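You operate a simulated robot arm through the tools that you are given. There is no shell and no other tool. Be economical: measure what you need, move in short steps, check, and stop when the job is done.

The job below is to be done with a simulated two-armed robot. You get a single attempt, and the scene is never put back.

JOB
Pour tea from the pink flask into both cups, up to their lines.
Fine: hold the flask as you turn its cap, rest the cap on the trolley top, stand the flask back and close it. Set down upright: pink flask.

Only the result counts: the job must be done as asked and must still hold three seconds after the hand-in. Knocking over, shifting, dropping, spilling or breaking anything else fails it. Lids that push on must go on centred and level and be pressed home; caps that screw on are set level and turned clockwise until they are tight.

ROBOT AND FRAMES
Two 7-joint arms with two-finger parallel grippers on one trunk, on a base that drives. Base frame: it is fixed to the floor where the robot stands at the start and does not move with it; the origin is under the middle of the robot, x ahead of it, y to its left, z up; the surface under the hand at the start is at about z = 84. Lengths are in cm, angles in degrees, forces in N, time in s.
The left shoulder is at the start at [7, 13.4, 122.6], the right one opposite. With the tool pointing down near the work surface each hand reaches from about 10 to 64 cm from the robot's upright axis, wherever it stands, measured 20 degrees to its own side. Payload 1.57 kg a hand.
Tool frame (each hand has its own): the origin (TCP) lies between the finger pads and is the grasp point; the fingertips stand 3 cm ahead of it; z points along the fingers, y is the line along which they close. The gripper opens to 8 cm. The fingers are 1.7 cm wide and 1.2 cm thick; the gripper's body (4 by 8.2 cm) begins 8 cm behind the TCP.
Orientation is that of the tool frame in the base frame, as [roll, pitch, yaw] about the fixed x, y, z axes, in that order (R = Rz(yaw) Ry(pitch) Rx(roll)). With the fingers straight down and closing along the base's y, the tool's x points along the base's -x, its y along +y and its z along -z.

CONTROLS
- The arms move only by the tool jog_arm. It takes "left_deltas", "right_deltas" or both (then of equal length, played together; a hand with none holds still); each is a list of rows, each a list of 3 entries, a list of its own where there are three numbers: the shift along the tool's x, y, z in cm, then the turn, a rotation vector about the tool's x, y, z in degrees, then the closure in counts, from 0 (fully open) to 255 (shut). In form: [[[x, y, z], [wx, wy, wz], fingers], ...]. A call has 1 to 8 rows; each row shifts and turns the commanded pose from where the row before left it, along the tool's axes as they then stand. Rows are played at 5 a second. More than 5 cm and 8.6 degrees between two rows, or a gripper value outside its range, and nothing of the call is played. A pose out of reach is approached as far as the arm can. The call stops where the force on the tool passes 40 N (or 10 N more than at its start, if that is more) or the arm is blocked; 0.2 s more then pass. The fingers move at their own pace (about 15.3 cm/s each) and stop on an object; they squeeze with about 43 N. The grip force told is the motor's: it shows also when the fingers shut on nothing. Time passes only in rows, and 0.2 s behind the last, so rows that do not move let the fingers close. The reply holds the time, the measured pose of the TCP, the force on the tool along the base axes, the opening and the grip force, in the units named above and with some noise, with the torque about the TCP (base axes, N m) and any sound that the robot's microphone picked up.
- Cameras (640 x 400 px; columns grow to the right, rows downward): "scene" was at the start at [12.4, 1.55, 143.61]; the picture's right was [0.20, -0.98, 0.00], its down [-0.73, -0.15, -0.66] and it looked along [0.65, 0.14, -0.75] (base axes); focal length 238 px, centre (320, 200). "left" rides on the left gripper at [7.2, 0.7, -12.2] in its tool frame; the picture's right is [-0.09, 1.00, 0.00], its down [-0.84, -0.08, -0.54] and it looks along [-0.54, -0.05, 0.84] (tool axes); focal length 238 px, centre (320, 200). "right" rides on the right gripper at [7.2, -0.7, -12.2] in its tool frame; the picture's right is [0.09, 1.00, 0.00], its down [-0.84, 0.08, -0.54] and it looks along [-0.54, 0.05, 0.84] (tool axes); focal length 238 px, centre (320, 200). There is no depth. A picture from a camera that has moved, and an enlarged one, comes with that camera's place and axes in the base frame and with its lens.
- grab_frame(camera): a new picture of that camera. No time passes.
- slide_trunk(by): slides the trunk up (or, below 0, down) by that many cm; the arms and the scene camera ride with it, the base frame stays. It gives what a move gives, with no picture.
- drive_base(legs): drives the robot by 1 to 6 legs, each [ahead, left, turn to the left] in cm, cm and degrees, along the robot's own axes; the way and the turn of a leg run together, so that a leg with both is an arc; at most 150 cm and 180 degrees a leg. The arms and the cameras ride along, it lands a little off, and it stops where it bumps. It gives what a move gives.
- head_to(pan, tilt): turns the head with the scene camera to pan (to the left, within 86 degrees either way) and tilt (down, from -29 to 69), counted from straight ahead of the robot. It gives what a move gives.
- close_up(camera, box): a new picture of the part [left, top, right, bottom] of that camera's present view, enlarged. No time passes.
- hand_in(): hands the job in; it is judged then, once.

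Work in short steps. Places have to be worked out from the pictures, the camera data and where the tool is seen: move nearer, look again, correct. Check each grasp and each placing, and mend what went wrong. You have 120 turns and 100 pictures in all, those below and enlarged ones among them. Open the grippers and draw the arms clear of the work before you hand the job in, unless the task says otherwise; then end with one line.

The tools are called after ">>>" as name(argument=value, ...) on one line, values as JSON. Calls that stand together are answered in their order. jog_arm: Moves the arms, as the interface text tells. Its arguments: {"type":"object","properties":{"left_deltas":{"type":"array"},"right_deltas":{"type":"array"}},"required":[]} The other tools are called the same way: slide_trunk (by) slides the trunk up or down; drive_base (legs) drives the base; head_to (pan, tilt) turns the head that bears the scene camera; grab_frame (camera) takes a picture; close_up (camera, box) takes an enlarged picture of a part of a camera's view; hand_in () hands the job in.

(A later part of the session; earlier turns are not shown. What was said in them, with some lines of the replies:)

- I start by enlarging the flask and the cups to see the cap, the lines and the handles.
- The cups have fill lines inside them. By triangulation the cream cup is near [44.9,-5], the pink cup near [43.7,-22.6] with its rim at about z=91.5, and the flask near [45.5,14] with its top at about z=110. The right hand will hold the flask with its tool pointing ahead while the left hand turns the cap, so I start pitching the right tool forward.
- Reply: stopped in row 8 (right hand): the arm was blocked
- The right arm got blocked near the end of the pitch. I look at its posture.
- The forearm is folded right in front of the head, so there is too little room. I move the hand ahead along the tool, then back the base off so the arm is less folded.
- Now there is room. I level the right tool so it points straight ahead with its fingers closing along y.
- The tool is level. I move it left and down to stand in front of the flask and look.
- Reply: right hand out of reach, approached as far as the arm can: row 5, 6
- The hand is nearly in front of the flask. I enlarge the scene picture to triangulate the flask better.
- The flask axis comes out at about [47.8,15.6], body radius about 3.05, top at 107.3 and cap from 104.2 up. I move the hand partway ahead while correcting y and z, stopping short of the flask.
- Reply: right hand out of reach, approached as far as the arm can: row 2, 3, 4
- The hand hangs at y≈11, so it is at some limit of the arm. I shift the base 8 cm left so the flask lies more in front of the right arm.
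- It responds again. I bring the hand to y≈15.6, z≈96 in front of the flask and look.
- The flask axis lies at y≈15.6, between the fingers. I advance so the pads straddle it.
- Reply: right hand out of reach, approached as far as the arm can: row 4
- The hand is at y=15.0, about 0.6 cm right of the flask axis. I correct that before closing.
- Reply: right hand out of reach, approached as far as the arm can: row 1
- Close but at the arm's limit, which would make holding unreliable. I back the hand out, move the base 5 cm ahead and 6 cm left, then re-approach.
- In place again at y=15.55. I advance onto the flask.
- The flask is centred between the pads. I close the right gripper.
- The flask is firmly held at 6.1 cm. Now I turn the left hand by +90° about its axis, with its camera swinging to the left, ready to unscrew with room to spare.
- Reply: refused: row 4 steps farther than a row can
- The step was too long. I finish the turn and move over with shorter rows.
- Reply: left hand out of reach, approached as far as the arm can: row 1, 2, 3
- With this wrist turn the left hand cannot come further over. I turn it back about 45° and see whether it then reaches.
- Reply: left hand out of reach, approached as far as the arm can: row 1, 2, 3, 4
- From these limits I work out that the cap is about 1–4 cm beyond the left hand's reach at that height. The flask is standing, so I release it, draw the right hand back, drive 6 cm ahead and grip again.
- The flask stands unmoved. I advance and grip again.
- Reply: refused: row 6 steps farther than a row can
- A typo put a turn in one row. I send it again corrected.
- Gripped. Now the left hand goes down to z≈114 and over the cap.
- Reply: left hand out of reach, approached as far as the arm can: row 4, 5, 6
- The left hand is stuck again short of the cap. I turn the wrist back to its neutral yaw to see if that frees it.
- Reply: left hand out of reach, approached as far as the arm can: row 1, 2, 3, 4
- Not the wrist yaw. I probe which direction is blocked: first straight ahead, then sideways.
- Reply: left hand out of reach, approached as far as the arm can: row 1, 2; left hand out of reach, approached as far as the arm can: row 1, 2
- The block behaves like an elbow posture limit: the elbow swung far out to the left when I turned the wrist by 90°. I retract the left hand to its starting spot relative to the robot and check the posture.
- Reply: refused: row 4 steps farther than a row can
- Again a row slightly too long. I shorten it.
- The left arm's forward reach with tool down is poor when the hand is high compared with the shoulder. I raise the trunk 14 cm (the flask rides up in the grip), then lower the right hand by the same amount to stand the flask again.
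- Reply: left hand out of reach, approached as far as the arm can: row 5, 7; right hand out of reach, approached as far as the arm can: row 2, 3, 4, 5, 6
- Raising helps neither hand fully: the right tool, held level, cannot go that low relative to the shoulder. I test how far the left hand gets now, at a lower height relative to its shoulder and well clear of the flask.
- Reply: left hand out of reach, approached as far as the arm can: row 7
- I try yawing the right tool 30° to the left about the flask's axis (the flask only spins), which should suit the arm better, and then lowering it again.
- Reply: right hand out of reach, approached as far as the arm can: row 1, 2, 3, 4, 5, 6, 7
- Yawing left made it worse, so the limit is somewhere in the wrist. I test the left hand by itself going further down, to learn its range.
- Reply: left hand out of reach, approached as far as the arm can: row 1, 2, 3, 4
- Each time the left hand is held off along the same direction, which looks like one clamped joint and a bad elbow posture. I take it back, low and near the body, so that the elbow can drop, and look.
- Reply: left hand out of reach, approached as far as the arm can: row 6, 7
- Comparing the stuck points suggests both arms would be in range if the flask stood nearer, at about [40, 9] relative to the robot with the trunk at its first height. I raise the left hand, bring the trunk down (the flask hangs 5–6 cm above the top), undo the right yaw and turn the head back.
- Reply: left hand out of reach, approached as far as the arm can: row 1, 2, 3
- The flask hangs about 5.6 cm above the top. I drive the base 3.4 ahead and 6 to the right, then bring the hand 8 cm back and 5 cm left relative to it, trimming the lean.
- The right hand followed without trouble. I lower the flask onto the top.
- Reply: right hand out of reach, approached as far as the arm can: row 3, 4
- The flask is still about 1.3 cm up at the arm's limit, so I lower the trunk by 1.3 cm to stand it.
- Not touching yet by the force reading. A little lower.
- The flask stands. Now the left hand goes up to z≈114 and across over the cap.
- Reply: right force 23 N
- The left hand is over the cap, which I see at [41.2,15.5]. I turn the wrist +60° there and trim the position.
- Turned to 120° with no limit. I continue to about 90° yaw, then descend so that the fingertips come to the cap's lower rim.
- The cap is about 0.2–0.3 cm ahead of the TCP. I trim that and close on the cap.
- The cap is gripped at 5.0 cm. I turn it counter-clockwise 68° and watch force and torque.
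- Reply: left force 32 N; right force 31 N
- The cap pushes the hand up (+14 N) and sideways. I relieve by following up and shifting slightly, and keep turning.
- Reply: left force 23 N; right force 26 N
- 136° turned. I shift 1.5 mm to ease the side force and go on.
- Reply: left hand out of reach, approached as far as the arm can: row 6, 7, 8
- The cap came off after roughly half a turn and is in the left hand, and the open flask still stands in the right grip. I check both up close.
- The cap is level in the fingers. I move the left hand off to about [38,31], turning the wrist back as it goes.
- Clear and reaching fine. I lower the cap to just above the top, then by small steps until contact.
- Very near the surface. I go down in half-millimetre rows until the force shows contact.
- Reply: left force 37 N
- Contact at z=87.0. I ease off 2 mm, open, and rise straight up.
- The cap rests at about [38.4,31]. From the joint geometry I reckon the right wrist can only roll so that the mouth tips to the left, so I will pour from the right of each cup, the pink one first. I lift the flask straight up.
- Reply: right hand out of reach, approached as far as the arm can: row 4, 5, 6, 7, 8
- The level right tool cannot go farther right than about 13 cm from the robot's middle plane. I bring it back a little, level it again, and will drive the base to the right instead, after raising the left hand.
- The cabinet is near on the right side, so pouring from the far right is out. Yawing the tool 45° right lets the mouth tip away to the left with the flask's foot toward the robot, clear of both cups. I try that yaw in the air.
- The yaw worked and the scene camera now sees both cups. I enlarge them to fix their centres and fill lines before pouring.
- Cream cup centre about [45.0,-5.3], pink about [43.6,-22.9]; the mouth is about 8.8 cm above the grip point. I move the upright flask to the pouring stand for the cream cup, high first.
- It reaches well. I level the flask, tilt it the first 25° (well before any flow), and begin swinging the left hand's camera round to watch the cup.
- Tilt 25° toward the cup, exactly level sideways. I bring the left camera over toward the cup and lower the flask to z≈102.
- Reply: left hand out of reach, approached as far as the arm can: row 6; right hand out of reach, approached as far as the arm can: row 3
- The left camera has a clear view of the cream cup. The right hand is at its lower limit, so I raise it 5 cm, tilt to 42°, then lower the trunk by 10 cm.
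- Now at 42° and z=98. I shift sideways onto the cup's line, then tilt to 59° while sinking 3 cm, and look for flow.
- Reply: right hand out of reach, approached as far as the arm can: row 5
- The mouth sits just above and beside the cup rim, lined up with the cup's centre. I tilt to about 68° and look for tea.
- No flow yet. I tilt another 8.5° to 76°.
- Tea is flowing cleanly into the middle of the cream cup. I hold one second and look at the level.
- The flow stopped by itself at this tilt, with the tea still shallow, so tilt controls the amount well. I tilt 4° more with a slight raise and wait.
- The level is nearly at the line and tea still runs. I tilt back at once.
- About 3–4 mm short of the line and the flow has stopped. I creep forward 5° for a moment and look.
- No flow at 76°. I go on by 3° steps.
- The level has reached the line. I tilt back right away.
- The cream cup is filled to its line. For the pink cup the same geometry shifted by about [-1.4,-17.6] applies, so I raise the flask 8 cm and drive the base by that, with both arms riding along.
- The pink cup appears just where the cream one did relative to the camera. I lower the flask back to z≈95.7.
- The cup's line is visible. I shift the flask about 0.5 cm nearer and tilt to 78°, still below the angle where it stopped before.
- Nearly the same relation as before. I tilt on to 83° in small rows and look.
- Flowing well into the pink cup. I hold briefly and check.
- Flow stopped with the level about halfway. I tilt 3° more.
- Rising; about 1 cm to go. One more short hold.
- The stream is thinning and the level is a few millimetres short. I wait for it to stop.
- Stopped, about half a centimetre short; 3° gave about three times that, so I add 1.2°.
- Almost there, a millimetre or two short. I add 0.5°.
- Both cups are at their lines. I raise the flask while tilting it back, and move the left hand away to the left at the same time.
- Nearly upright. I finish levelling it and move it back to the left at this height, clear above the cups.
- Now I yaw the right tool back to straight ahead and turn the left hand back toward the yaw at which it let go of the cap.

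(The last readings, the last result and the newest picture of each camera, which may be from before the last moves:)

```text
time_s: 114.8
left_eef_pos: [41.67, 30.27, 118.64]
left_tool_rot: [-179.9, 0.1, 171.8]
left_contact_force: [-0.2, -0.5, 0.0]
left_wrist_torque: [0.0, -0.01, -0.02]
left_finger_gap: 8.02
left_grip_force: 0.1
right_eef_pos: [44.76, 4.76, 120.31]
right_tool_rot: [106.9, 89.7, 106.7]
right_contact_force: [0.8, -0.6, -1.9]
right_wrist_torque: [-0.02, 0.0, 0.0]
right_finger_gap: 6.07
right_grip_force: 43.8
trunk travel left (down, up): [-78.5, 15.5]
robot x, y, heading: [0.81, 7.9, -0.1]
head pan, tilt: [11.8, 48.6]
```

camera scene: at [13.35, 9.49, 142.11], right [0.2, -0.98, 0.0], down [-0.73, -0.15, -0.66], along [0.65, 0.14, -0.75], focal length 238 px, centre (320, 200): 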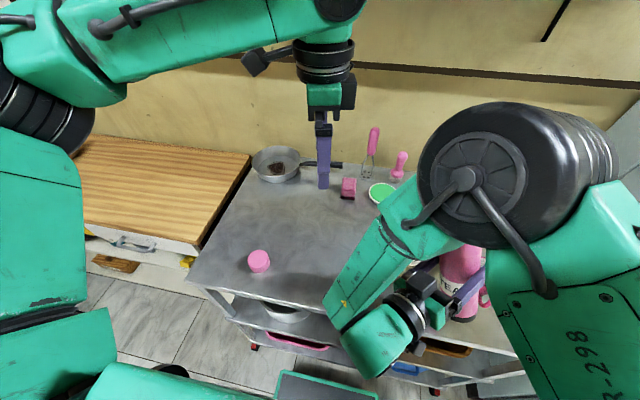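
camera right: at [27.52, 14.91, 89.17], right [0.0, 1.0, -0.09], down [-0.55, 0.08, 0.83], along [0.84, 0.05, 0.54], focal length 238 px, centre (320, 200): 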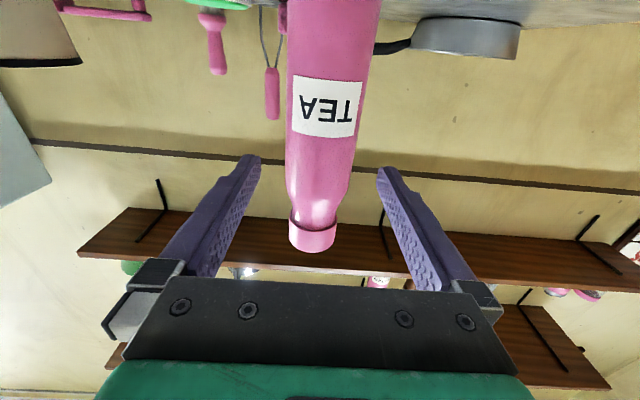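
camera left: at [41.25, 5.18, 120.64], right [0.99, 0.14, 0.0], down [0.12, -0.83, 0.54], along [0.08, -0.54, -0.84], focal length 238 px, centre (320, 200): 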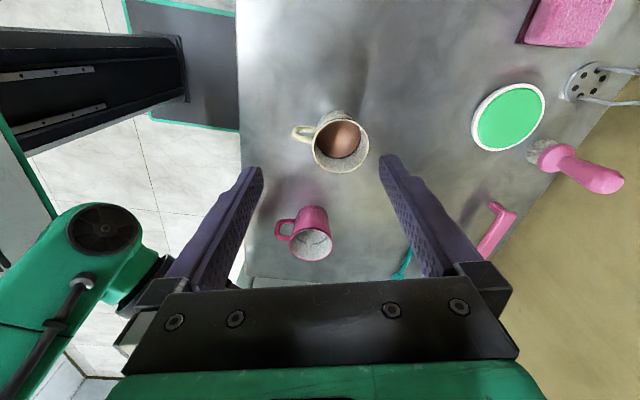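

Both as wanted. I bring the flask above its standing spot and lower it partway, and send the left hand down over the cap.

>>> jog_arm(right_deltas=[[[2, 2.65, -0.85], [0, 0, 0], 255], [[2, 2.65, -0.85], [0, 0, 0], 255], [[2, 2.65, -0.85], [0, 0, 0], 255], [[2, 2.65, -0.85], [0, 0, 0], 255], [[2.6, 0, 0], [0, 0, 0], 255], [[2.6, 0, 0], [0, 0, 0], 255], [[2.6, 0, 0], [0, 0, 0], 255], [[2.6, 0, 0], [0, 0, 0], 255]], left_deltas=[[[0, 0, 0], [0, 0, -8.5], 0], [[0, 0, 0], [0, 0, -8.5], 0], [[3.35, 1.23, 0], [0, 0, 0], 0], [[0, 0, 4], [0, 0, 0], 0], [[0, 0, 4], [0, 0, 0], 0], [[0, 0, 4], [0, 0, 0], 0], [[0, 0, 4], [0, 0, 0], 0], [[0, 0, 3], [0, 0, 0], 0]])

>>> grab_frame(camera="left")

```text
time_s: 116.6
left_eef_pos: [38.26, 31.01, 99.55]
left_tool_rot: [180.0, -0.1, -171.5]
left_contact_force: [-0.6, 0.6, -0.2]
left_wrist_torque: [-0.03, 0.01, 0.02]
left_finger_gap: 8.04
left_grip_force: 0.0
right_eef_pos: [41.51, 15.51, 101.93]
right_tool_rot: [113.2, 89.6, 113.0]
right_contact_force: [1.0, -0.5, -3.1]
right_wrist_torque: [0.01, 0.02, -0.01]
right_finger_gap: 6.07
right_grip_force: 42.7
trunk travel left (down, up): [-78.5, 15.5]
robot x, y, heading: [0.65, 7.95, 0.1]
head pan, tilt: [11.8, 48.6]
```

```text
32 pictures are left
camera left: at [31.09, 30.57, 111.73], right [-0.06, 1.0, 0.0], down [0.84, 0.05, 0.54], along [0.54, 0.03, -0.84], focal length 238 px, centre (320, 200)
```

left: 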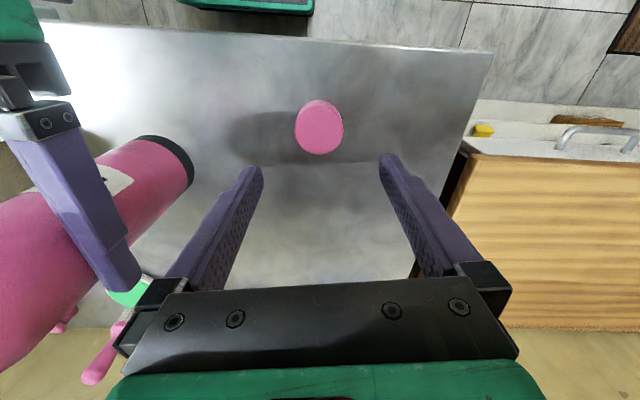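

The cap is centred under the left hand. I lower the left hand onto it and the flask to the surface together.

>>> jog_arm(right_deltas=[[[1.5, 0, 0], [0, 0, 0], 255], [[1.5, 0, 0], [0, 0, 0], 255], [[1.2, 0, 0], [0, 0, 0], 255], [[0.8, 0, 0], [0, 0, 0], 255], [[0.4, 0, 0], [0, 0, 0], 255], [[0.2, 0, 0], [0, 0, 0], 255], [[0.1, 0, 0], [0, 0, 0], 255], [[0, 0, 0], [0, 0, 0], 255]], left_deltas=[[[0, 0, 3], [0, 0, 0], 0], [[0, 0, 3], [0, 0, 0], 0], [[0, 0, 3], [0, 0, 0], 0], [[0, 0, 2], [0, 0, 0], 0], [[0, 0, 1], [0, 0, 0], 0], [[0, 0, 0.35], [0, 0, 0], 0], [[0, 0, 0], [0, 0, 0], 0], [[0, 0, 0], [0, 0, 0], 120]])

```text
time_s: 118.4
left_eef_pos: [38.12, 31.12, 87.28]
left_tool_rot: [179.9, 0.1, -171.4]
left_contact_force: [0.6, -0.3, 0.7]
left_wrist_torque: [0.0, -0.02, -0.04]
left_finger_gap: 4.93
left_grip_force: 43.4
right_eef_pos: [41.33, 15.44, 96.38]
right_tool_rot: [107.1, 89.6, 107.0]
right_contact_force: [0.0, 0.3, -2.8]
right_wrist_torque: [0.0, 0.01, 0.0]
right_finger_gap: 6.06
right_grip_force: 42.9
trunk travel left (down, up): [-78.5, 15.5]
robot x, y, heading: [0.87, 7.85, 0.2]
head pan, tilt: [11.8, 48.6]
```

The cap is gripped (4.9 cm). I lift it straight up to z≈115 while turning the wrist counter-clockwise to wind up, and settle the flask the last millimetres.

>>> jog_arm(left_deltas=[[[0, 0, -2], [0, 0, 0], 255], [[0, 0, -4], [0, 0, -8.5], 255], [[0, 0, -4], [0, 0, -8.5], 255], [[0, 0, -4], [0, 0, -8.5], 255], [[0, 0, -4], [0, 0, -8.5], 255], [[0, 0, -4], [0, 0, -8.5], 255], [[0, 0, -4], [0, 0, -8.5], 255], [[0, 0, -3], [0, 0, -8.5], 255]], right_deltas=[[[0.1, 0, 0], [0, 0, 0], 255], [[0.05, 0, 0], [0, 0, 0], 255], [[0.05, 0, 0], [0, 0, 0], 255], [[0, 0, 0], [0, 0, 0], 255], [[0, 0, 0], [0, 0, 0], 255], [[0, 0, 0], [0, 0, 0], 255], [[0, 0, 0], [0, 0, 0], 255], [[0, 0, 0], [0, 0, 0], 255]])

```text
time_s: 120.2
left_eef_pos: [38.05, 31.07, 116.27]
left_tool_rot: [-179.9, 0.1, -111.8]
left_contact_force: [-0.6, -0.8, -0.5]
left_wrist_torque: [0.01, 0.0, 0.03]
left_finger_gap: 4.97
left_grip_force: 43.1
right_eef_pos: [41.24, 15.36, 96.29]
right_tool_rot: [109.6, 89.7, 109.4]
right_contact_force: [0.1, -0.2, -2.8]
right_wrist_torque: [0.03, 0.0, 0.02]
right_finger_gap: 6.05
right_grip_force: 42.8
trunk travel left (down, up): [-78.5, 15.5]
robot x, y, heading: [0.59, 8.42, 0.0]
head pan, tilt: [11.8, 48.6]
```

The flask still hangs a touch. I move the cap over the flask's mouth and lower the flask another 2 mm.

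>>> jog_arm(left_deltas=[[[3.32, -2.19, 0], [0, 0, 0], 255], [[3.32, -2.19, 0], [0, 0, 0], 255], [[3.32, -2.19, 0], [0, 0, 0], 255], [[3.32, -2.19, 0], [0, 0, 0], 255], [[0, 0, 0], [0, 0, 0], 255]], right_deltas=[[[0.05, 0, 0], [0, 0, 0], 255], [[0.05, 0, 0], [0, 0, 0], 255], [[0.05, 0, 0], [0, 0, 0], 255], [[0.05, 0, 0], [0, 0, 0], 255], [[0, 0, 0], [0, 0, 0], 255]])

>>> grab_frame(camera="left")

>>> close_up(camera="scene", box=[250, 140, 390, 280])

```text
time_s: 121.4
left_eef_pos: [40.96, 15.38, 116.42]
left_tool_rot: [-179.8, 0.0, -111.8]
left_contact_force: [0.7, -0.2, -0.8]
left_wrist_torque: [-0.01, 0.01, -0.01]
left_finger_gap: 4.95
left_grip_force: 42.7
right_eef_pos: [41.29, 15.34, 96.22]
right_tool_rot: [95.5, 89.7, 95.3]
right_contact_force: [1.9, -2.3, 14.5]
right_wrist_torque: [-0.52, 0.14, 0.0]
right_finger_gap: 6.1
right_grip_force: 42.9
trunk travel left (down, up): [-78.5, 15.5]
robot x, y, heading: [0.67, 7.92, 0.3]
head pan, tilt: [11.8, 48.6]
```

```text
31 pictures are left
camera left: at [37.91, 9.05, 128.51], right [-0.89, 0.46, 0.0], down [0.38, 0.75, 0.54], along [0.25, 0.48, -0.84], focal length 238 px, centre (320, 200)
```

left: 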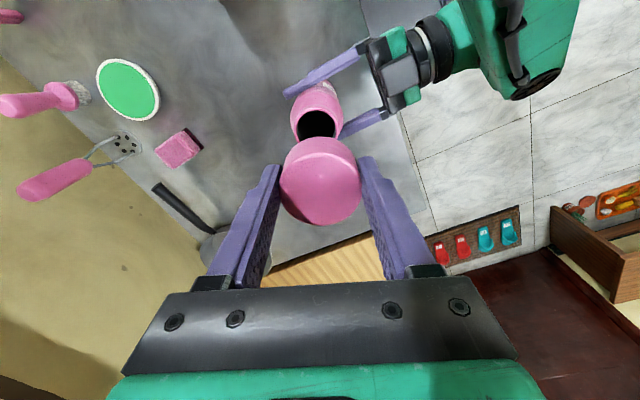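

```text
2.86 times, centred on (320, 210) of scene
camera zoom: at [13.19, 9.57, 142.14], right [0.21, -0.98, 0.0], down [-0.73, -0.15, -0.66], along [0.65, 0.14, -0.75], focal length 679 px, centre (320, 171)
```

zoom: 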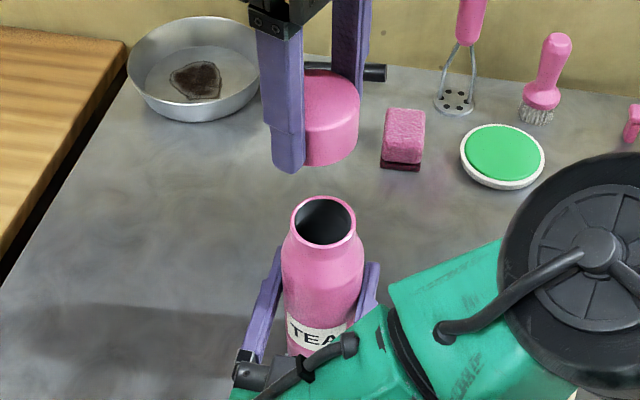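

The flask stands. By the earlier contact readings the mouth axis is at about [41.3,15.4], so I shift 3 mm, wind up a further 8.5° and come down to just above the mouth.

>>> jog_arm(left_deltas=[[[-0.12, -0.31, 0], [0, 0, 0], 255], [[0, 0, 0], [0, 0, -8.5], 255], [[0, 0, 2], [0, 0, 0], 255], [[0, 0, 2], [0, 0, 0], 255], [[0, 0, 2], [0, 0, 0], 255], [[0, 0, 1], [0, 0, 0], 255], [[0, 0, 0], [0, 0, 0], 255]])

>>> close_up(camera="scene", box=[270, 150, 370, 250])

```text
time_s: 123.0
left_eef_pos: [41.4, 15.19, 109.3]
left_tool_rot: [-179.7, 0.0, -103.4]
left_contact_force: [0.5, 0.2, 0.0]
left_wrist_torque: [0.01, -0.04, -0.02]
left_finger_gap: 4.93
left_grip_force: 42.9
right_eef_pos: [41.3, 15.46, 96.1]
right_tool_rot: [103.4, 89.6, 103.2]
right_contact_force: [8.1, -0.6, 26.2]
right_wrist_torque: [-0.6, -0.38, 0.17]
right_finger_gap: 6.05
right_grip_force: 42.9
trunk travel left (down, up): [-78.5, 15.5]
robot x, y, heading: [1.24, 7.86, 0.4]
head pan, tilt: [11.8, 48.6]
```

```text
4.00 times, centred on (320, 200) of scene
camera zoom: at [13.19, 9.5, 142.14], right [0.21, -0.98, 0.0], down [-0.73, -0.15, -0.66], along [0.65, 0.14, -0.75], focal length 950 px, centre (320, 200)
```

zoom: 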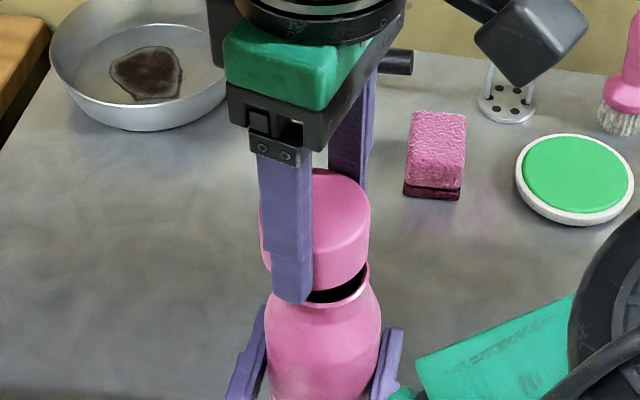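

The cap looks centred above the mouth. I lower it slowly until it rests on the rim.

>>> jog_arm(left_deltas=[[[0, 0, 0.3], [0, 0, 0], 255], [[0, 0, 0.3], [0, 0, 0], 255], [[0, 0, 0.2], [0, 0, 0], 255], [[0, 0, 0.2], [0, 0, 0], 255], [[0, 0, 0], [0, 0, 0], 255]])

```text
time_s: 124.2
left_eef_pos: [41.44, 15.5, 108.34]
left_tool_rot: [-179.7, 0.0, -103.5]
left_contact_force: [0.7, 0.4, -0.5]
left_wrist_torque: [0.02, 0.02, -0.03]
left_finger_gap: 4.93
left_grip_force: 42.9
right_eef_pos: [41.28, 15.2, 96.19]
right_tool_rot: [107.0, 89.5, 106.8]
right_contact_force: [6.4, -0.2, 26.0]
right_wrist_torque: [-0.48, -0.29, 0.1]
right_finger_gap: 6.07
right_grip_force: 43.0
trunk travel left (down, up): [-78.5, 15.5]
robot x, y, heading: [0.66, 8.03, 0.2]
head pan, tilt: [11.8, 48.6]
```

>>> jog_arm(left_deltas=[[[0, 0, 0.2], [0, 0, 0], 255], [[0, 0, 0.15], [0, 0, 0], 255], [[0, 0, 0.15], [0, 0, 0], 255], [[0, 0, 0.1], [0, 0, 0], 255], [[0, 0, 0], [0, 0, 0], 255]])

```text
time_s: 125.4
left_eef_pos: [41.5, 15.54, 107.64]
left_tool_rot: [-179.8, 0.0, -103.4]
left_contact_force: [-1.1, -0.4, 3.9]
left_wrist_torque: [0.05, -0.04, 0.02]
left_finger_gap: 4.95
left_grip_force: 43.0
right_eef_pos: [41.27, 15.29, 96.05]
right_tool_rot: [115.6, 89.6, 115.6]
right_contact_force: [7.6, 1.2, 22.2]
right_wrist_torque: [-0.56, -0.06, 0.08]
right_finger_gap: 6.05
right_grip_force: 43.3
trunk travel left (down, up): [-78.5, 15.5]
robot x, y, heading: [1.15, 7.89, 0.1]
head pan, tilt: [11.8, 48.6]
```

Light contact at z=107.6 with hardly any side force. I press slightly and turn clockwise 68°, following down.

>>> jog_arm(left_deltas=[[[0, 0, 0.1], [0, 0, 8.5], 255], [[0, 0, 0.03], [0, 0, 8.5], 255], [[0, 0, 0.03], [0, 0, 8.5], 255], [[0, 0, 0.03], [0, 0, 8.5], 255], [[0, 0, 0.03], [0, 0, 8.5], 255], [[0, 0, 0.03], [0, 0, 8.5], 255], [[0, 0, 0.03], [0, 0, 8.5], 255], [[0, 0, 0.03], [0, 0, 8.5], 255]])

```text
time_s: 126.7
left_eef_pos: [41.37, 15.32, 107.59]
left_tool_rot: [-179.6, 0.4, -148.1]
left_contact_force: [-0.5, 2.2, 11.2]
left_wrist_torque: [0.14, 0.09, 0.03]
left_finger_gap: 4.96
left_grip_force: 42.9
right_eef_pos: [41.2, 15.36, 96.12]
right_tool_rot: [108.2, 89.5, 108.0]
right_contact_force: [0.0, -0.1, 9.1]
right_wrist_torque: [-0.11, 0.63, -0.06]
right_finger_gap: 6.06
right_grip_force: 43.2
trunk travel left (down, up): [-78.5, 15.5]
robot x, y, heading: [1.03, 7.77, 0.2]
head pan, tilt: [11.8, 48.6]
stopped in row 6 (left hand): the force on the tool passed its limit at 42 N (the readings are from after the stop); the commanded pose is now the measured one
```

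The push grew too strong because the cap did not sink as fast. I keep turning without extra downward motion, the present press being enough.

>>> jog_arm(left_deltas=[[[0, 0, 0], [0, 0, 8.5], 255], [[0, 0, 0], [0, 0, 8.5], 255], [[0, 0, 0], [0, 0, 8.5], 255], [[0, 0, 0], [0, 0, 8.5], 255], [[0, 0, 0], [0, 0, 8.5], 255], [[0, 0, 0], [0, 0, 8.5], 255], [[0, 0, 0], [0, 0, 8.5], 255], [[0, 0, 0], [0, 0, 8.5], 255]])

```text
time_s: 128.5
left_eef_pos: [41.51, 15.44, 107.59]
left_tool_rot: [179.8, 0.6, 143.7]
left_contact_force: [-1.8, -0.9, 17.5]
left_wrist_torque: [0.05, 0.09, 0.05]
left_finger_gap: 4.95
left_grip_force: 43.0
right_eef_pos: [41.15, 15.39, 96.12]
right_tool_rot: [128.3, 89.6, 128.2]
right_contact_force: [5.4, 2.4, 6.1]
right_wrist_torque: [-0.59, 0.05, 0.01]
right_finger_gap: 6.08
right_grip_force: 43.0
trunk travel left (down, up): [-78.5, 15.5]
robot x, y, heading: [1.15, 7.84, 0.1]
head pan, tilt: [11.8, 48.6]
```

No sinking yet; the thread may still be finding its start. I turn another 68°.

>>> jog_arm(left_deltas=[[[0, 0, 0], [0, 0, 8.5], 255], [[0, 0, 0], [0, 0, 8.5], 255], [[0, 0, 0], [0, 0, 8.5], 255], [[0, 0, 0], [0, 0, 8.5], 255], [[0, 0, 0], [0, 0, 8.5], 255], [[0, 0, 0], [0, 0, 8.5], 255], [[0, 0, 0], [0, 0, 8.5], 255], [[0, 0, 0], [0, 0, 8.5], 255]])

>>> close_up(camera="scene", box=[270, 150, 370, 250])

```text
time_s: 130.3
left_eef_pos: [41.55, 15.23, 107.63]
left_tool_rot: [179.5, 0.0, 75.7]
left_contact_force: [-1.0, -2.4, 16.8]
left_wrist_torque: [0.06, 0.17, 0.05]
left_finger_gap: 4.97
left_grip_force: 42.9
right_eef_pos: [41.29, 15.32, 96.0]
right_tool_rot: [131.2, 89.6, 131.2]
right_contact_force: [5.2, 2.7, 7.1]
right_wrist_torque: [-0.75, 0.0, 0.0]
right_finger_gap: 6.09
right_grip_force: 43.1
trunk travel left (down, up): [-78.5, 15.5]
robot x, y, heading: [0.86, 7.87, 0.3]
head pan, tilt: [11.8, 48.6]
```

```text
4.00 times, centred on (320, 200) of scene
camera zoom: at [13.12, 9.53, 142.14], right [0.21, -0.98, 0.0], down [-0.73, -0.15, -0.66], along [0.65, 0.14, -0.75], focal length 950 px, centre (320, 200)
```

zoom: 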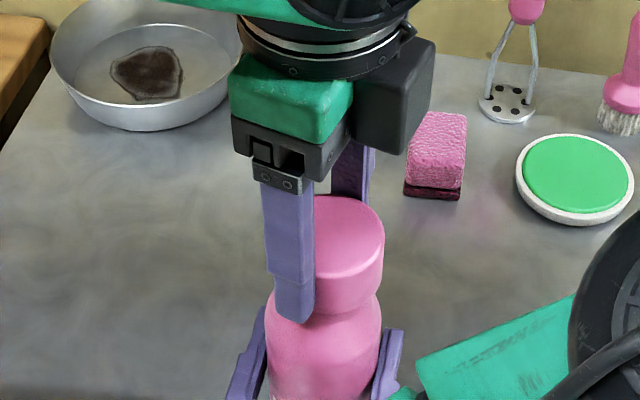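

In the two views the cap swings from one side of the axis to the other, so it sits about 0.25–0.3 cm off-centre along the pads and did not catch the thread. I let go with the cap resting on the neck, centre the hand on it, grip again and lift 1.5 cm.

>>> jog_arm(left_deltas=[[[0, 0, -0.05], [0, 0, 0], 180], [[0, 0, 0], [0, 0, 0], 90], [[-0.28, 0, 0], [0, 0, 0], 60], [[0, 0, 0], [0, 0, 0], 60], [[0, 0, 0], [0, 0, 0], 150], [[0, 0, 0], [0, 0, 0], 255], [[0, 0, 0], [0, 0, 0], 255], [[0, 0, -1.5], [0, 0, 0], 255]])

>>> grab_frame(camera="left")

>>> close_up(camera="scene", box=[270, 150, 370, 250])

```text
time_s: 132.1
left_eef_pos: [41.75, 15.25, 108.01]
left_tool_rot: [-179.8, 0.0, 76.0]
left_contact_force: [2.0, -0.6, -5.2]
left_wrist_torque: [0.1, -0.25, 0.0]
left_finger_gap: 4.93
left_grip_force: 43.1
right_eef_pos: [41.49, 15.55, 96.29]
right_tool_rot: [73.1, 89.4, 72.9]
right_contact_force: [-2.3, 0.8, 1.5]
right_wrist_torque: [-0.29, -0.01, -0.02]
right_finger_gap: 6.08
right_grip_force: 43.6
trunk travel left (down, up): [-78.5, 15.5]
robot x, y, heading: [0.9, 7.66, 0.2]
head pan, tilt: [11.8, 48.6]
stopped in row 8 (left hand): the force on the tool passed its limit at 43 N (the readings are from after the stop); the commanded pose is now the measured one
```

```text
27 pictures are left
camera left: at [44.2, 22.01, 120.2], right [0.94, -0.33, 0.0], down [-0.28, -0.79, 0.54], along [-0.18, -0.51, -0.84], focal length 238 px, centre (320, 200)
```

left: 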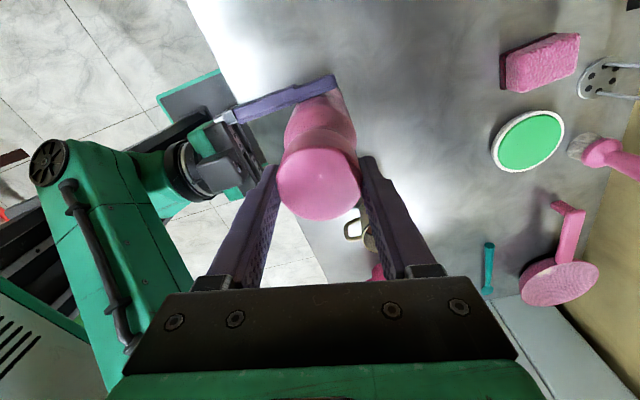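

```text
4.00 times, centred on (320, 200) of scene
camera zoom: at [13.51, 9.6, 142.07], right [0.21, -0.98, 0.0], down [-0.73, -0.15, -0.66], along [0.65, 0.14, -0.75], focal length 950 px, centre (320, 200)
```

zoom: 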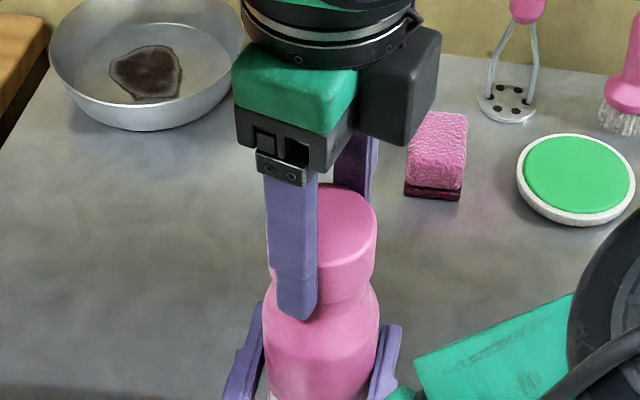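

The lift was resisted by over 40 N and the hand slipped up, so the cap is in fact caught on the thread. I let go, lower back to a good grip, and turn further clockwise to tighten.

>>> jog_arm(left_deltas=[[[0, 0, 0], [0, 0, 0], 120], [[0, 0, 0.4], [0, 0, 0], 60], [[0, 0, 0.3], [0, 0, 0], 60], [[-0.1, 0, 0], [0, 0, 0], 150], [[0, 0, 0], [0, 0, 0], 255], [[0, 0, 0], [0, 0, 0], 255], [[0, 0, 0], [0, 0, 8.5], 255], [[0, 0, 0], [0, 0, 8.5], 255]])

>>> jog_arm(left_deltas=[[[0, 0, 0], [0, 0, 8.5], 255], [[0, 0, 0], [0, 0, 8.5], 255], [[0, 0, 0], [0, 0, 8.5], 255], [[0, 0, 0], [0, 0, 8.5], 255]])

```text
time_s: 133.9
left_eef_pos: [41.5, 15.07, 107.36]
left_tool_rot: [-179.7, -0.1, 58.9]
left_contact_force: [2.3, 10.5, 0.5]
left_wrist_torque: [0.22, -0.19, 0.05]
left_finger_gap: 4.98
left_grip_force: 42.8
right_eef_pos: [41.38, 15.48, 96.24]
right_tool_rot: [69.0, 89.4, 68.8]
right_contact_force: [-3.1, -11.2, -4.2]
right_wrist_torque: [0.91, -0.07, -0.03]
right_finger_gap: 6.07
right_grip_force: 42.7
trunk travel left (down, up): [-78.5, 15.5]
robot x, y, heading: [0.84, 7.95, -0.0]
head pan, tilt: [11.8, 48.6]
```

```text
time_s: 134.9
left_eef_pos: [41.38, 15.15, 107.44]
left_tool_rot: [-179.6, 0.2, 24.7]
left_contact_force: [-4.9, 19.5, 1.6]
left_wrist_torque: [0.91, 0.24, 0.09]
left_finger_gap: 4.99
left_grip_force: 42.3
right_eef_pos: [41.47, 15.3, 96.27]
right_tool_rot: [66.3, 89.4, 66.2]
right_contact_force: [4.0, -19.7, -5.8]
right_wrist_torque: [1.27, 0.33, -0.04]
right_finger_gap: 6.04
right_grip_force: 43.0
trunk travel left (down, up): [-78.5, 15.5]
robot x, y, heading: [0.85, 7.92, 0.1]
head pan, tilt: [11.8, 48.6]
```

51° more with still low torque. I open, wind the wrist back counter-clockwise by about 187° around the cap, to take a new bite.

>>> jog_arm(left_deltas=[[[0, 0, 0], [0, 0, 0], 120], [[0.06, -0.13, 0], [0, 0, 0], 0], [[0, 0, 0], [0, 0, -8.5], 0], [[0, 0, 0], [0, 0, -8.5], 0], [[0, 0, 0], [0, 0, -8.5], 0], [[0, 0, 0], [0, 0, -8.5], 0], [[0, 0, 0], [0, 0, -8.5], 0], [[0, 0, 0], [0, 0, -8.5], 0]])

>>> jog_arm(left_deltas=[[[0, 0, 0], [0, 0, -8.5], 0], [[0, 0, 0], [0, 0, -8.5], 0], [[0, 0, 0], [0, 0, -8.5], 0], [[0, 0, 0], [0, 0, -8.5], 0], [[0, 0, 0], [0, 0, -8.5], 0], [[0, 0, 0], [0, 0, -8.5], 0], [[0, 0, 0], [0, 0, -8.5], 0], [[0, 0, 0], [0, 0, -8.5], 0]])

>>> jog_arm(left_deltas=[[[0, 0, 0], [0, 0, -8.5], 0], [[0, 0, 0], [0, 0, -8.5], 0], [[0, 0, 0], [0, 0, -8.5], 0], [[0, 0, 0], [0, 0, -8.5], 0], [[0, 0, 0], [0, 0, -8.5], 0], [[0, 0, 0], [0, 0, -8.5], 0], [[0, 0, 0], [0, 0, -8.5], 0], [[0, 0, 0], [0, 0, -8.5], 0]])

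>>> grab_frame(camera="left")

>>> close_up(camera="scene", box=[270, 150, 370, 250])

```text
time_s: 136.7
left_eef_pos: [41.5, 15.12, 107.57]
left_tool_rot: [-179.7, 0.0, 76.1]
left_contact_force: [0.1, -0.6, -1.1]
left_wrist_torque: [-0.02, -0.01, -0.03]
left_finger_gap: 8.01
left_grip_force: 0.1
right_eef_pos: [41.52, 15.54, 96.23]
right_tool_rot: [70.3, 89.4, 70.2]
right_contact_force: [-0.2, -0.1, -2.1]
right_wrist_torque: [-0.02, 0.02, -0.01]
right_finger_gap: 6.07
right_grip_force: 42.9
trunk travel left (down, up): [-78.5, 15.5]
robot x, y, heading: [0.62, 8.27, 0.2]
head pan, tilt: [11.8, 48.6]
```

```text
time_s: 138.5
left_eef_pos: [41.29, 15.24, 107.49]
left_tool_rot: [-179.9, -0.2, 144.1]
left_contact_force: [0.5, 0.1, 0.1]
left_wrist_torque: [0.0, -0.05, 0.03]
left_finger_gap: 8.02
left_grip_force: 0.1
right_eef_pos: [41.39, 15.47, 96.18]
right_tool_rot: [70.2, 89.5, 70.1]
right_contact_force: [0.0, 0.1, -2.5]
right_wrist_torque: [0.01, 0.04, 0.0]
right_finger_gap: 6.1
right_grip_force: 43.1
trunk travel left (down, up): [-78.5, 15.5]
robot x, y, heading: [1.14, 8.02, 0.2]
head pan, tilt: [11.8, 48.6]
```

```text
time_s: 140.3
left_eef_pos: [41.55, 15.3, 107.51]
left_tool_rot: [180.0, -0.1, -147.9]
left_contact_force: [0.1, 0.2, -0.3]
left_wrist_torque: [-0.01, -0.03, -0.01]
left_finger_gap: 8.01
left_grip_force: 0.1
right_eef_pos: [41.39, 15.46, 96.2]
right_tool_rot: [70.4, 89.4, 70.3]
right_contact_force: [0.2, -0.3, -3.0]
right_wrist_torque: [0.01, 0.01, -0.02]
right_finger_gap: 6.06
right_grip_force: 42.6
trunk travel left (down, up): [-78.5, 15.5]
robot x, y, heading: [1.07, 8.09, -0.0]
head pan, tilt: [11.8, 48.6]
```

```text
25 pictures are left
camera left: at [35.25, 11.96, 119.59], right [-0.45, 0.89, 0.0], down [0.75, 0.38, 0.54], along [0.48, 0.25, -0.84], focal length 238 px, centre (320, 200)
```

left: 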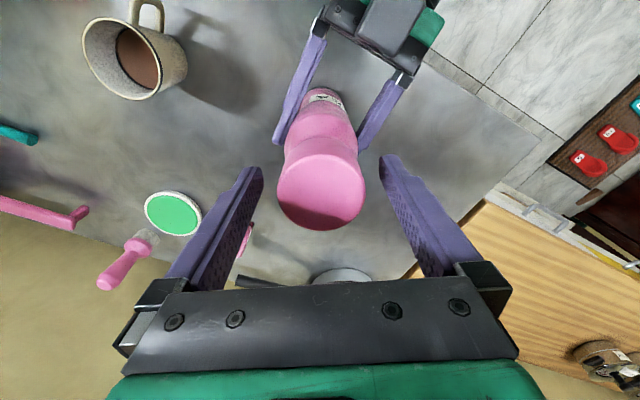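

```text
4.00 times, centred on (320, 200) of scene
camera zoom: at [13.4, 9.58, 142.11], right [0.21, -0.98, 0.0], down [-0.73, -0.15, -0.66], along [0.65, 0.14, -0.75], focal length 950 px, centre (320, 200)
```

zoom: 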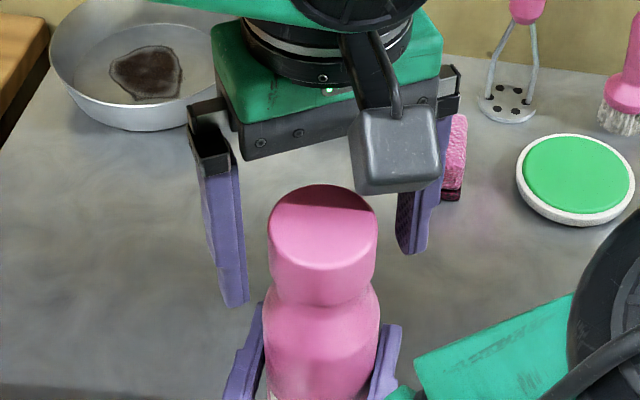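

The cap sits level and centred. I grip it and turn clockwise again, watching the torque.

>>> jog_arm(left_deltas=[[[0, 0.12, 0.1], [0, 0, 0], 60], [[0, 0, 0], [0, 0, 0], 150], [[0, 0, 0], [0, 0, 0], 255], [[0, 0, 0], [0, 0, 0], 255], [[0, 0, 0], [0, 0, 8.5], 255], [[0, 0, 0], [0, 0, 8.5], 255], [[0, 0, 0], [0, 0, 8.5], 255], [[0, 0, 0], [0, 0, 8.5], 255]])

>>> jog_arm(left_deltas=[[[0, 0, 0], [0, 0, 8.5], 255], [[0, 0, 0], [0, 0, 8.5], 255], [[0, 0, 0], [0, 0, 8.5], 255], [[0, 0, 0], [0, 0, 8.5], 255], [[0, 0, 0], [0, 0, 8.5], 255]])

```text
time_s: 142.1
left_eef_pos: [41.44, 15.41, 107.3]
left_tool_rot: [179.9, -0.2, 177.8]
left_contact_force: [1.9, 0.7, -0.4]
left_wrist_torque: [0.98, 0.09, 0.06]
left_finger_gap: 5.02
left_grip_force: 42.7
right_eef_pos: [41.35, 15.43, 96.23]
right_tool_rot: [69.3, 89.4, 69.2]
right_contact_force: [-2.2, -0.3, -2.3]
right_wrist_torque: [-0.91, -0.21, 0.02]
right_finger_gap: 6.08
right_grip_force: 43.2
trunk travel left (down, up): [-78.5, 15.5]
robot x, y, heading: [1.02, 8.1, -0.0]
head pan, tilt: [11.8, 48.6]
```

```text
time_s: 143.3
left_eef_pos: [41.46, 15.33, 107.4]
left_tool_rot: [180.0, -0.2, 135.3]
left_contact_force: [5.9, 14.6, -1.9]
left_wrist_torque: [1.63, -0.4, 0.02]
left_finger_gap: 5.04
left_grip_force: 43.3
right_eef_pos: [41.38, 15.41, 96.17]
right_tool_rot: [68.8, 89.4, 68.7]
right_contact_force: [-5.5, -14.8, -1.0]
right_wrist_torque: [0.01, -0.23, -0.03]
right_finger_gap: 6.07
right_grip_force: 43.0
trunk travel left (down, up): [-78.5, 15.5]
robot x, y, heading: [1.09, 8.27, 0.2]
head pan, tilt: [11.8, 48.6]
```

The torque stays low, and the picture suggests the cap is still about 3–4 mm high, so it needs more turns. I continue clockwise by about 110°, then open and compare the cap height.

>>> jog_arm(left_deltas=[[[0.07, 0.07, 0], [0, 0, 8.5], 255], [[0, 0, 0.02], [0, 0, 8.5], 255], [[0, 0, 0.02], [0, 0, 8.5], 255], [[0, 0, 0.02], [0, 0, 8.5], 255], [[0, 0, 0.02], [0, 0, 8.5], 255], [[0, 0, 0.02], [0, 0, 8.5], 255], [[0, 0, 0.02], [0, 0, 8.5], 255]])

>>> jog_arm(left_deltas=[[[0, 0, 0.02], [0, 0, 8.5], 255], [[0, 0, 0.02], [0, 0, 8.5], 255], [[0, 0, 0.02], [0, 0, 8.5], 255], [[0, 0, 0.02], [0, 0, 8.5], 255], [[0, 0, 0], [0, 0, 8.5], 255], [[0, 0, 0], [0, 0, 8.5], 255]])

>>> close_up(camera="scene", box=[270, 150, 370, 250])

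```text
time_s: 144.9
left_eef_pos: [41.45, 15.34, 107.34]
left_tool_rot: [-180.0, 0.2, 75.9]
left_contact_force: [8.4, 8.1, -0.5]
left_wrist_torque: [0.1, -0.8, 0.92]
left_finger_gap: 5.0
left_grip_force: 43.5
right_eef_pos: [41.47, 15.55, 96.31]
right_tool_rot: [77.7, 89.3, 77.6]
right_contact_force: [-9.5, -7.5, -2.3]
right_wrist_torque: [0.62, -0.18, -0.9]
right_finger_gap: 6.06
right_grip_force: 43.0
trunk travel left (down, up): [-78.5, 15.5]
robot x, y, heading: [1.0, 8.22, 0.2]
head pan, tilt: [11.8, 48.6]
```

```text
time_s: 146.3
left_eef_pos: [41.46, 15.42, 107.06]
left_tool_rot: [-179.9, 0.3, 24.9]
left_contact_force: [-2.8, -4.1, -1.2]
left_wrist_torque: [0.22, -0.09, 1.13]
left_finger_gap: 5.02
left_grip_force: 43.0
right_eef_pos: [41.47, 15.39, 96.28]
right_tool_rot: [68.4, 89.5, 68.3]
right_contact_force: [2.8, 4.7, -1.4]
right_wrist_torque: [-0.72, 0.37, -1.12]
right_finger_gap: 6.1
right_grip_force: 43.7
trunk travel left (down, up): [-78.5, 15.5]
robot x, y, heading: [0.89, 8.16, 0.1]
head pan, tilt: [11.8, 48.6]
```

```text
4.00 times, centred on (320, 200) of scene
camera zoom: at [13.4, 9.58, 142.11], right [0.21, -0.98, 0.0], down [-0.73, -0.15, -0.66], along [0.65, 0.14, -0.75], focal length 950 px, centre (320, 200)
```

zoom: 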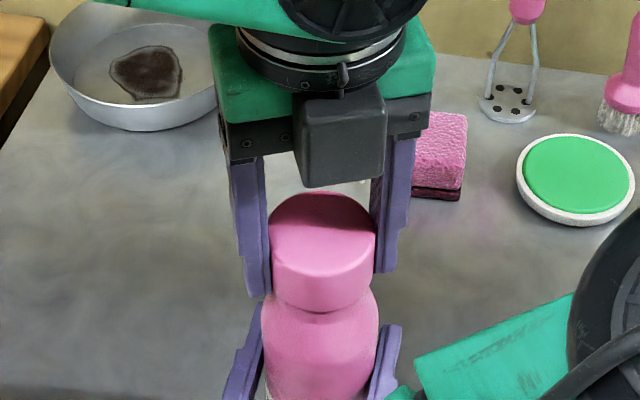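

The torque has risen to over 1.1 N m and the cap stands 4 mm lower than before, so it is tight. I open the left hand and draw it up and away.

>>> jog_arm(left_deltas=[[[0, 0, 0], [0, 0, 0], 120], [[0, 0, 0], [0, 0, 0], 0], [[0, 0, 0], [0, 0, 0], 0], [[0, 0, -3], [0, 0, 0], 0], [[0, 0, -4], [0, 0, 0], 0], [[0, 0, -3], [0, 0, -8.5], 0], [[0, 0, 0], [0, 0, -8.5], 0], [[0, 0, 0], [0, 0, -8.5], 0]])

>>> jog_arm(left_deltas=[[[0, 0, 0], [0, 0, -8.5], 0], [[0, 0, 0], [0, 0, -8.5], 0], [[3, -1.2, 0], [0, 0, 0], 0], [[3, -1.2, 0], [0, 0, 0], 0], [[3, -1.2, 0], [0, 0, 0], 0], [[3, -1.2, 0], [0, 0, 0], 0], [[3, -1.2, 0], [0, 0, 0], 0]])

>>> grab_frame(camera="scene")

```text
time_s: 148.1
left_eef_pos: [41.43, 15.51, 117.18]
left_tool_rot: [-179.9, 0.1, 50.6]
left_contact_force: [-0.1, 0.4, 0.3]
left_wrist_torque: [-0.02, 0.05, -0.03]
left_finger_gap: 8.01
left_grip_force: 0.1
right_eef_pos: [41.42, 15.49, 96.37]
right_tool_rot: [69.8, 89.4, 70.0]
right_contact_force: [-0.1, 0.0, -2.6]
right_wrist_torque: [-0.01, 0.0, -0.01]
right_finger_gap: 6.09
right_grip_force: 43.2
trunk travel left (down, up): [-78.5, 15.5]
robot x, y, heading: [0.68, 8.33, -0.0]
head pan, tilt: [11.8, 48.6]
```

```text
time_s: 149.7
left_eef_pos: [41.7, 31.86, 117.03]
left_tool_rot: [-179.9, 0.1, 67.4]
left_contact_force: [0.4, 0.9, 0.0]
left_wrist_torque: [-0.03, 0.02, 0.0]
left_finger_gap: 8.02
left_grip_force: 0.1
right_eef_pos: [41.4, 15.57, 96.23]
right_tool_rot: [66.1, 89.5, 65.9]
right_contact_force: [-0.1, 0.7, -3.2]
right_wrist_torque: [0.0, -0.01, -0.03]
right_finger_gap: 6.05
right_grip_force: 42.9
trunk travel left (down, up): [-78.5, 15.5]
robot x, y, heading: [0.61, 7.9, 0.1]
head pan, tilt: [11.8, 48.6]
```

```text
22 pictures are left
camera scene: at [13.36, 9.75, 142.11], right [0.21, -0.98, 0.0], down [-0.73, -0.16, -0.66], along [0.65, 0.13, -0.75], focal length 238 px, centre (320, 200)
```

scene: 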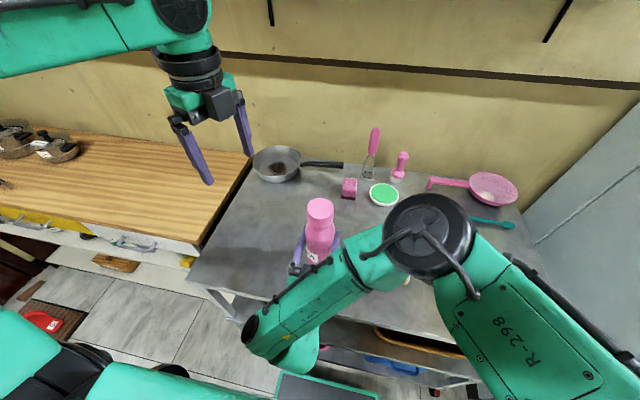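

All in order; the flask hangs just off the surface, closed. I carry it back toward its first place: up 2 cm, 6.4 cm ahead, then partway down.

>>> jog_arm(right_deltas=[[[-1, 0, 0], [0, 0, 0], 255], [[-1, 0, 0], [0, 0, 0], 255], [[0, 0, 2.2], [0, 0, 0], 255], [[0, 0, 2.2], [0, 0, 0], 255], [[0, 0, 2], [0, 0, 0], 255], [[1, 0, 0], [0, 0, 0], 255], [[0.6, 0, 0], [0, 0, 0], 255], [[0, 0, 0], [0, 0, 0], 255]])

```text
time_s: 151.5
left_eef_pos: [41.67, 31.46, 117.14]
left_tool_rot: [-179.8, -0.1, 67.4]
left_contact_force: [0.4, 0.3, -0.8]
left_wrist_torque: [-0.01, -0.03, -0.01]
left_finger_gap: 8.01
left_grip_force: 0.0
right_eef_pos: [47.8, 15.33, 96.7]
right_tool_rot: [69.7, 89.5, 69.5]
right_contact_force: [0.1, 0.3, -2.4]
right_wrist_torque: [0.03, 0.01, 0.02]
right_finger_gap: 6.06
right_grip_force: 43.1
trunk travel left (down, up): [-78.5, 15.5]
robot x, y, heading: [0.61, 8.12, 0.1]
head pan, tilt: [11.8, 48.6]
```

It reached [47.8,15.3] cleanly. I lower in small rows until the weight comes off.

>>> jog_arm(right_deltas=[[[0.2, 0, 0], [0, 0, 0], 255], [[0.1, 0, 0], [0, 0, 0], 255], [[0.1, 0, 0], [0, 0, 0], 255], [[0.1, 0, 0], [0, 0, 0], 255], [[0, 0, 0], [0, 0, 0], 255]])

```text
time_s: 152.7
left_eef_pos: [41.77, 31.43, 117.09]
left_tool_rot: [-179.8, 0.0, 67.6]
left_contact_force: [0.7, -0.2, -0.2]
left_wrist_torque: [0.02, 0.02, -0.03]
left_finger_gap: 8.01
left_grip_force: 0.0
right_eef_pos: [47.75, 15.46, 96.11]
right_tool_rot: [71.7, 89.3, 71.6]
right_contact_force: [0.8, -0.2, -3.3]
right_wrist_torque: [0.03, 0.0, -0.03]
right_finger_gap: 6.08
right_grip_force: 43.2
trunk travel left (down, up): [-78.5, 15.5]
robot x, y, heading: [0.95, 8.14, 0.2]
head pan, tilt: [11.8, 48.6]
```

>>> jog_arm(right_deltas=[[[0.1, 0, 0], [0, 0, 0], 255], [[0.08, 0, 0], [0, 0, 0], 255], [[0.08, 0, 0], [0, 0, 0], 255], [[0, 0, 0], [0, 0, 0], 255]])

```text
time_s: 153.7
left_eef_pos: [41.62, 31.56, 117.21]
left_tool_rot: [-179.9, -0.1, 67.5]
left_contact_force: [0.4, -0.4, 0.1]
left_wrist_torque: [0.04, 0.0, 0.01]
left_finger_gap: 7.98
left_grip_force: 0.1
right_eef_pos: [47.82, 15.53, 96.08]
right_tool_rot: [51.7, 89.2, 51.5]
right_contact_force: [1.0, -0.6, 11.0]
right_wrist_torque: [-0.24, 0.24, 0.01]
right_finger_gap: 6.07
right_grip_force: 42.7
trunk travel left (down, up): [-78.5, 15.5]
robot x, y, heading: [0.94, 8.11, 0.1]
head pan, tilt: [11.8, 48.6]
```

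It stands on the top. I open the right gripper and back it straight out.

>>> jog_arm(right_deltas=[[[0, 0, 0], [0, 0, 0], 200], [[0, 0, 0], [0, 0, 0], 100], [[0, 0, 0], [0, 0, 0], 0], [[0, 0, 0], [0, 0, 0], 0], [[0, 0, -2], [0, 0, 0], 0], [[0, 0, -3], [0, 0, 0], 0], [[0, 0, -4], [0, 0, 0], 0], [[0, 0, -4], [0, 0, 0], 0]])

>>> grab_frame(camera="scene")

>>> grab_frame(camera="right")

```text
time_s: 155.5
left_eef_pos: [41.77, 31.63, 117.05]
left_tool_rot: [-179.8, 0.0, 67.5]
left_contact_force: [0.6, -0.5, -0.1]
left_wrist_torque: [-0.02, 0.02, 0.01]
left_finger_gap: 8.0
left_grip_force: 0.0
right_eef_pos: [41.37, 15.33, 96.12]
right_tool_rot: [91.6, 89.4, 91.7]
right_contact_force: [-0.6, 0.9, -0.2]
right_wrist_torque: [-0.01, 0.01, -0.01]
right_finger_gap: 8.01
right_grip_force: 0.0
right hand out of reach, approached as far as the arm can: row 7, 8
trunk travel left (down, up): [-78.5, 15.5]
robot x, y, heading: [1.02, 7.93, 0.2]
head pan, tilt: [11.8, 48.6]
```

```text
21 pictures are left
camera scene: at [13.4, 9.58, 142.11], right [0.21, -0.98, 0.0], down [-0.73, -0.15, -0.66], along [0.65, 0.14, -0.75], focal length 238 px, centre (320, 200)
```

scene: 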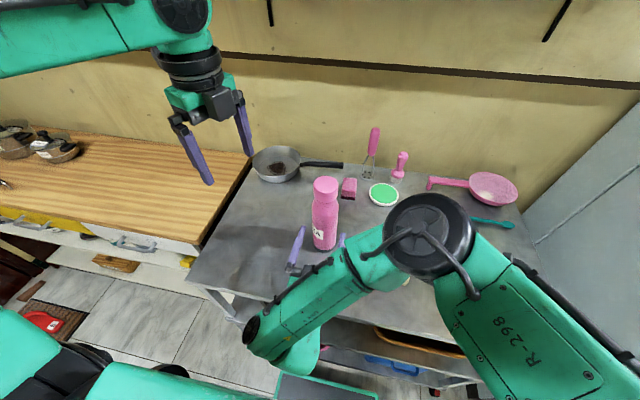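

```text
20 pictures are left
camera right: at [29.25, 14.7, 88.98], right [0.0, 1.0, -0.08], down [-0.54, 0.07, 0.84], along [0.84, 0.04, 0.54], focal length 238 px, centre (320, 200)
```

right: 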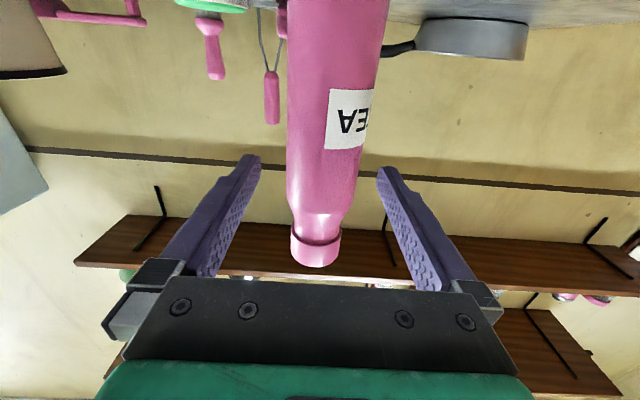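

The flask stands upright and closed at its first place. The arm is folded to its limit, so I drive straight back 18 cm to draw both hands clear, then check everything.

>>> drive_base(legs=[[-18, 0, 0]])

>>> close_up(camera="right", box=[240, 0, 440, 200])

>>> grab_frame(camera="scene")

>>> grab_frame(camera="left")

```text
time_s: 157.0
left_eef_pos: [24.04, 31.54, 116.99]
left_tool_rot: [-179.7, 0.0, 67.5]
left_contact_force: [-0.2, -0.3, -0.1]
left_wrist_torque: [-0.01, 0.02, 0.04]
left_finger_gap: 7.99
left_grip_force: 0.0
right_eef_pos: [23.59, 15.17, 96.06]
right_tool_rot: [100.0, 89.4, 99.9]
right_contact_force: [-0.8, -0.3, 0.6]
right_wrist_torque: [0.0, 0.0, -0.03]
right_finger_gap: 8.02
right_grip_force: 0.1
trunk travel left (down, up): [-78.5, 15.5]
robot x, y, heading: [-16.96, 8.37, 0.1]
head pan, tilt: [11.8, 48.6]
```

```text
2.00 times, centred on (340, 100) of right
camera zoom: at [11.51, 14.69, 88.93], right [0.0, 1.0, -0.08], down [-0.54, 0.07, 0.84], along [0.84, 0.04, 0.54], focal length 477 px, centre (280, 400)
```

zoom: 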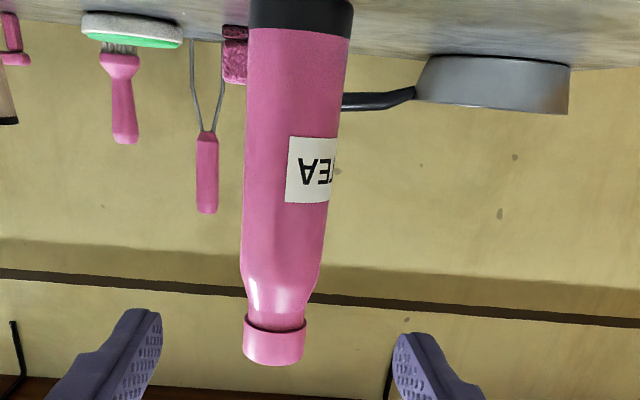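

```text
18 pictures are left
camera scene: at [-4.28, 9.56, 142.08], right [0.21, -0.98, 0.0], down [-0.74, -0.15, -0.66], along [0.65, 0.14, -0.75], focal length 238 px, centre (320, 200)
```

scene: 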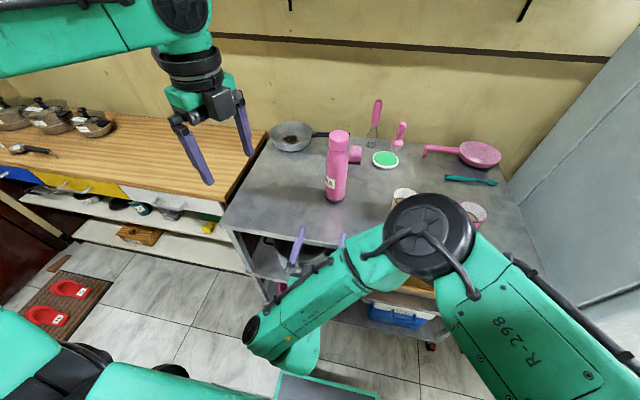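

```text
17 pictures are left
camera left: at [27.6, 37.94, 129.14], right [0.88, -0.47, 0.0], down [-0.39, -0.74, 0.54], along [-0.26, -0.48, -0.84], focal length 238 px, centre (320, 200)
```

left: 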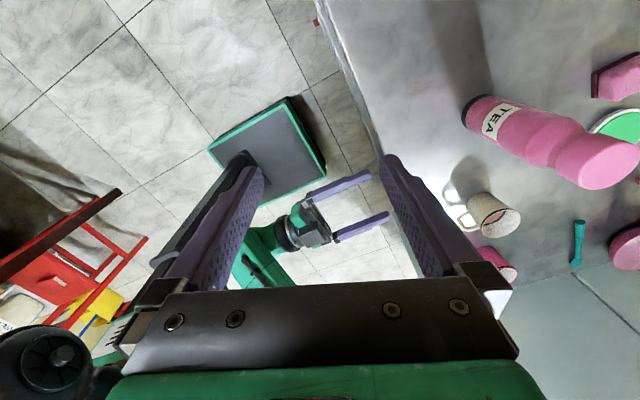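

The flask stands upright with its cap level and tight, both cups are in place and filled to their lines, and both grippers are open and clear. I hand in.

>>> hand_in()

```text
The job is handed in.
```

I poured tea into both cups up to their lines and stood the pink flask back upright in its first place with its cap screwed tight. I saw no spills or shifted items, and both arms are open and clear.
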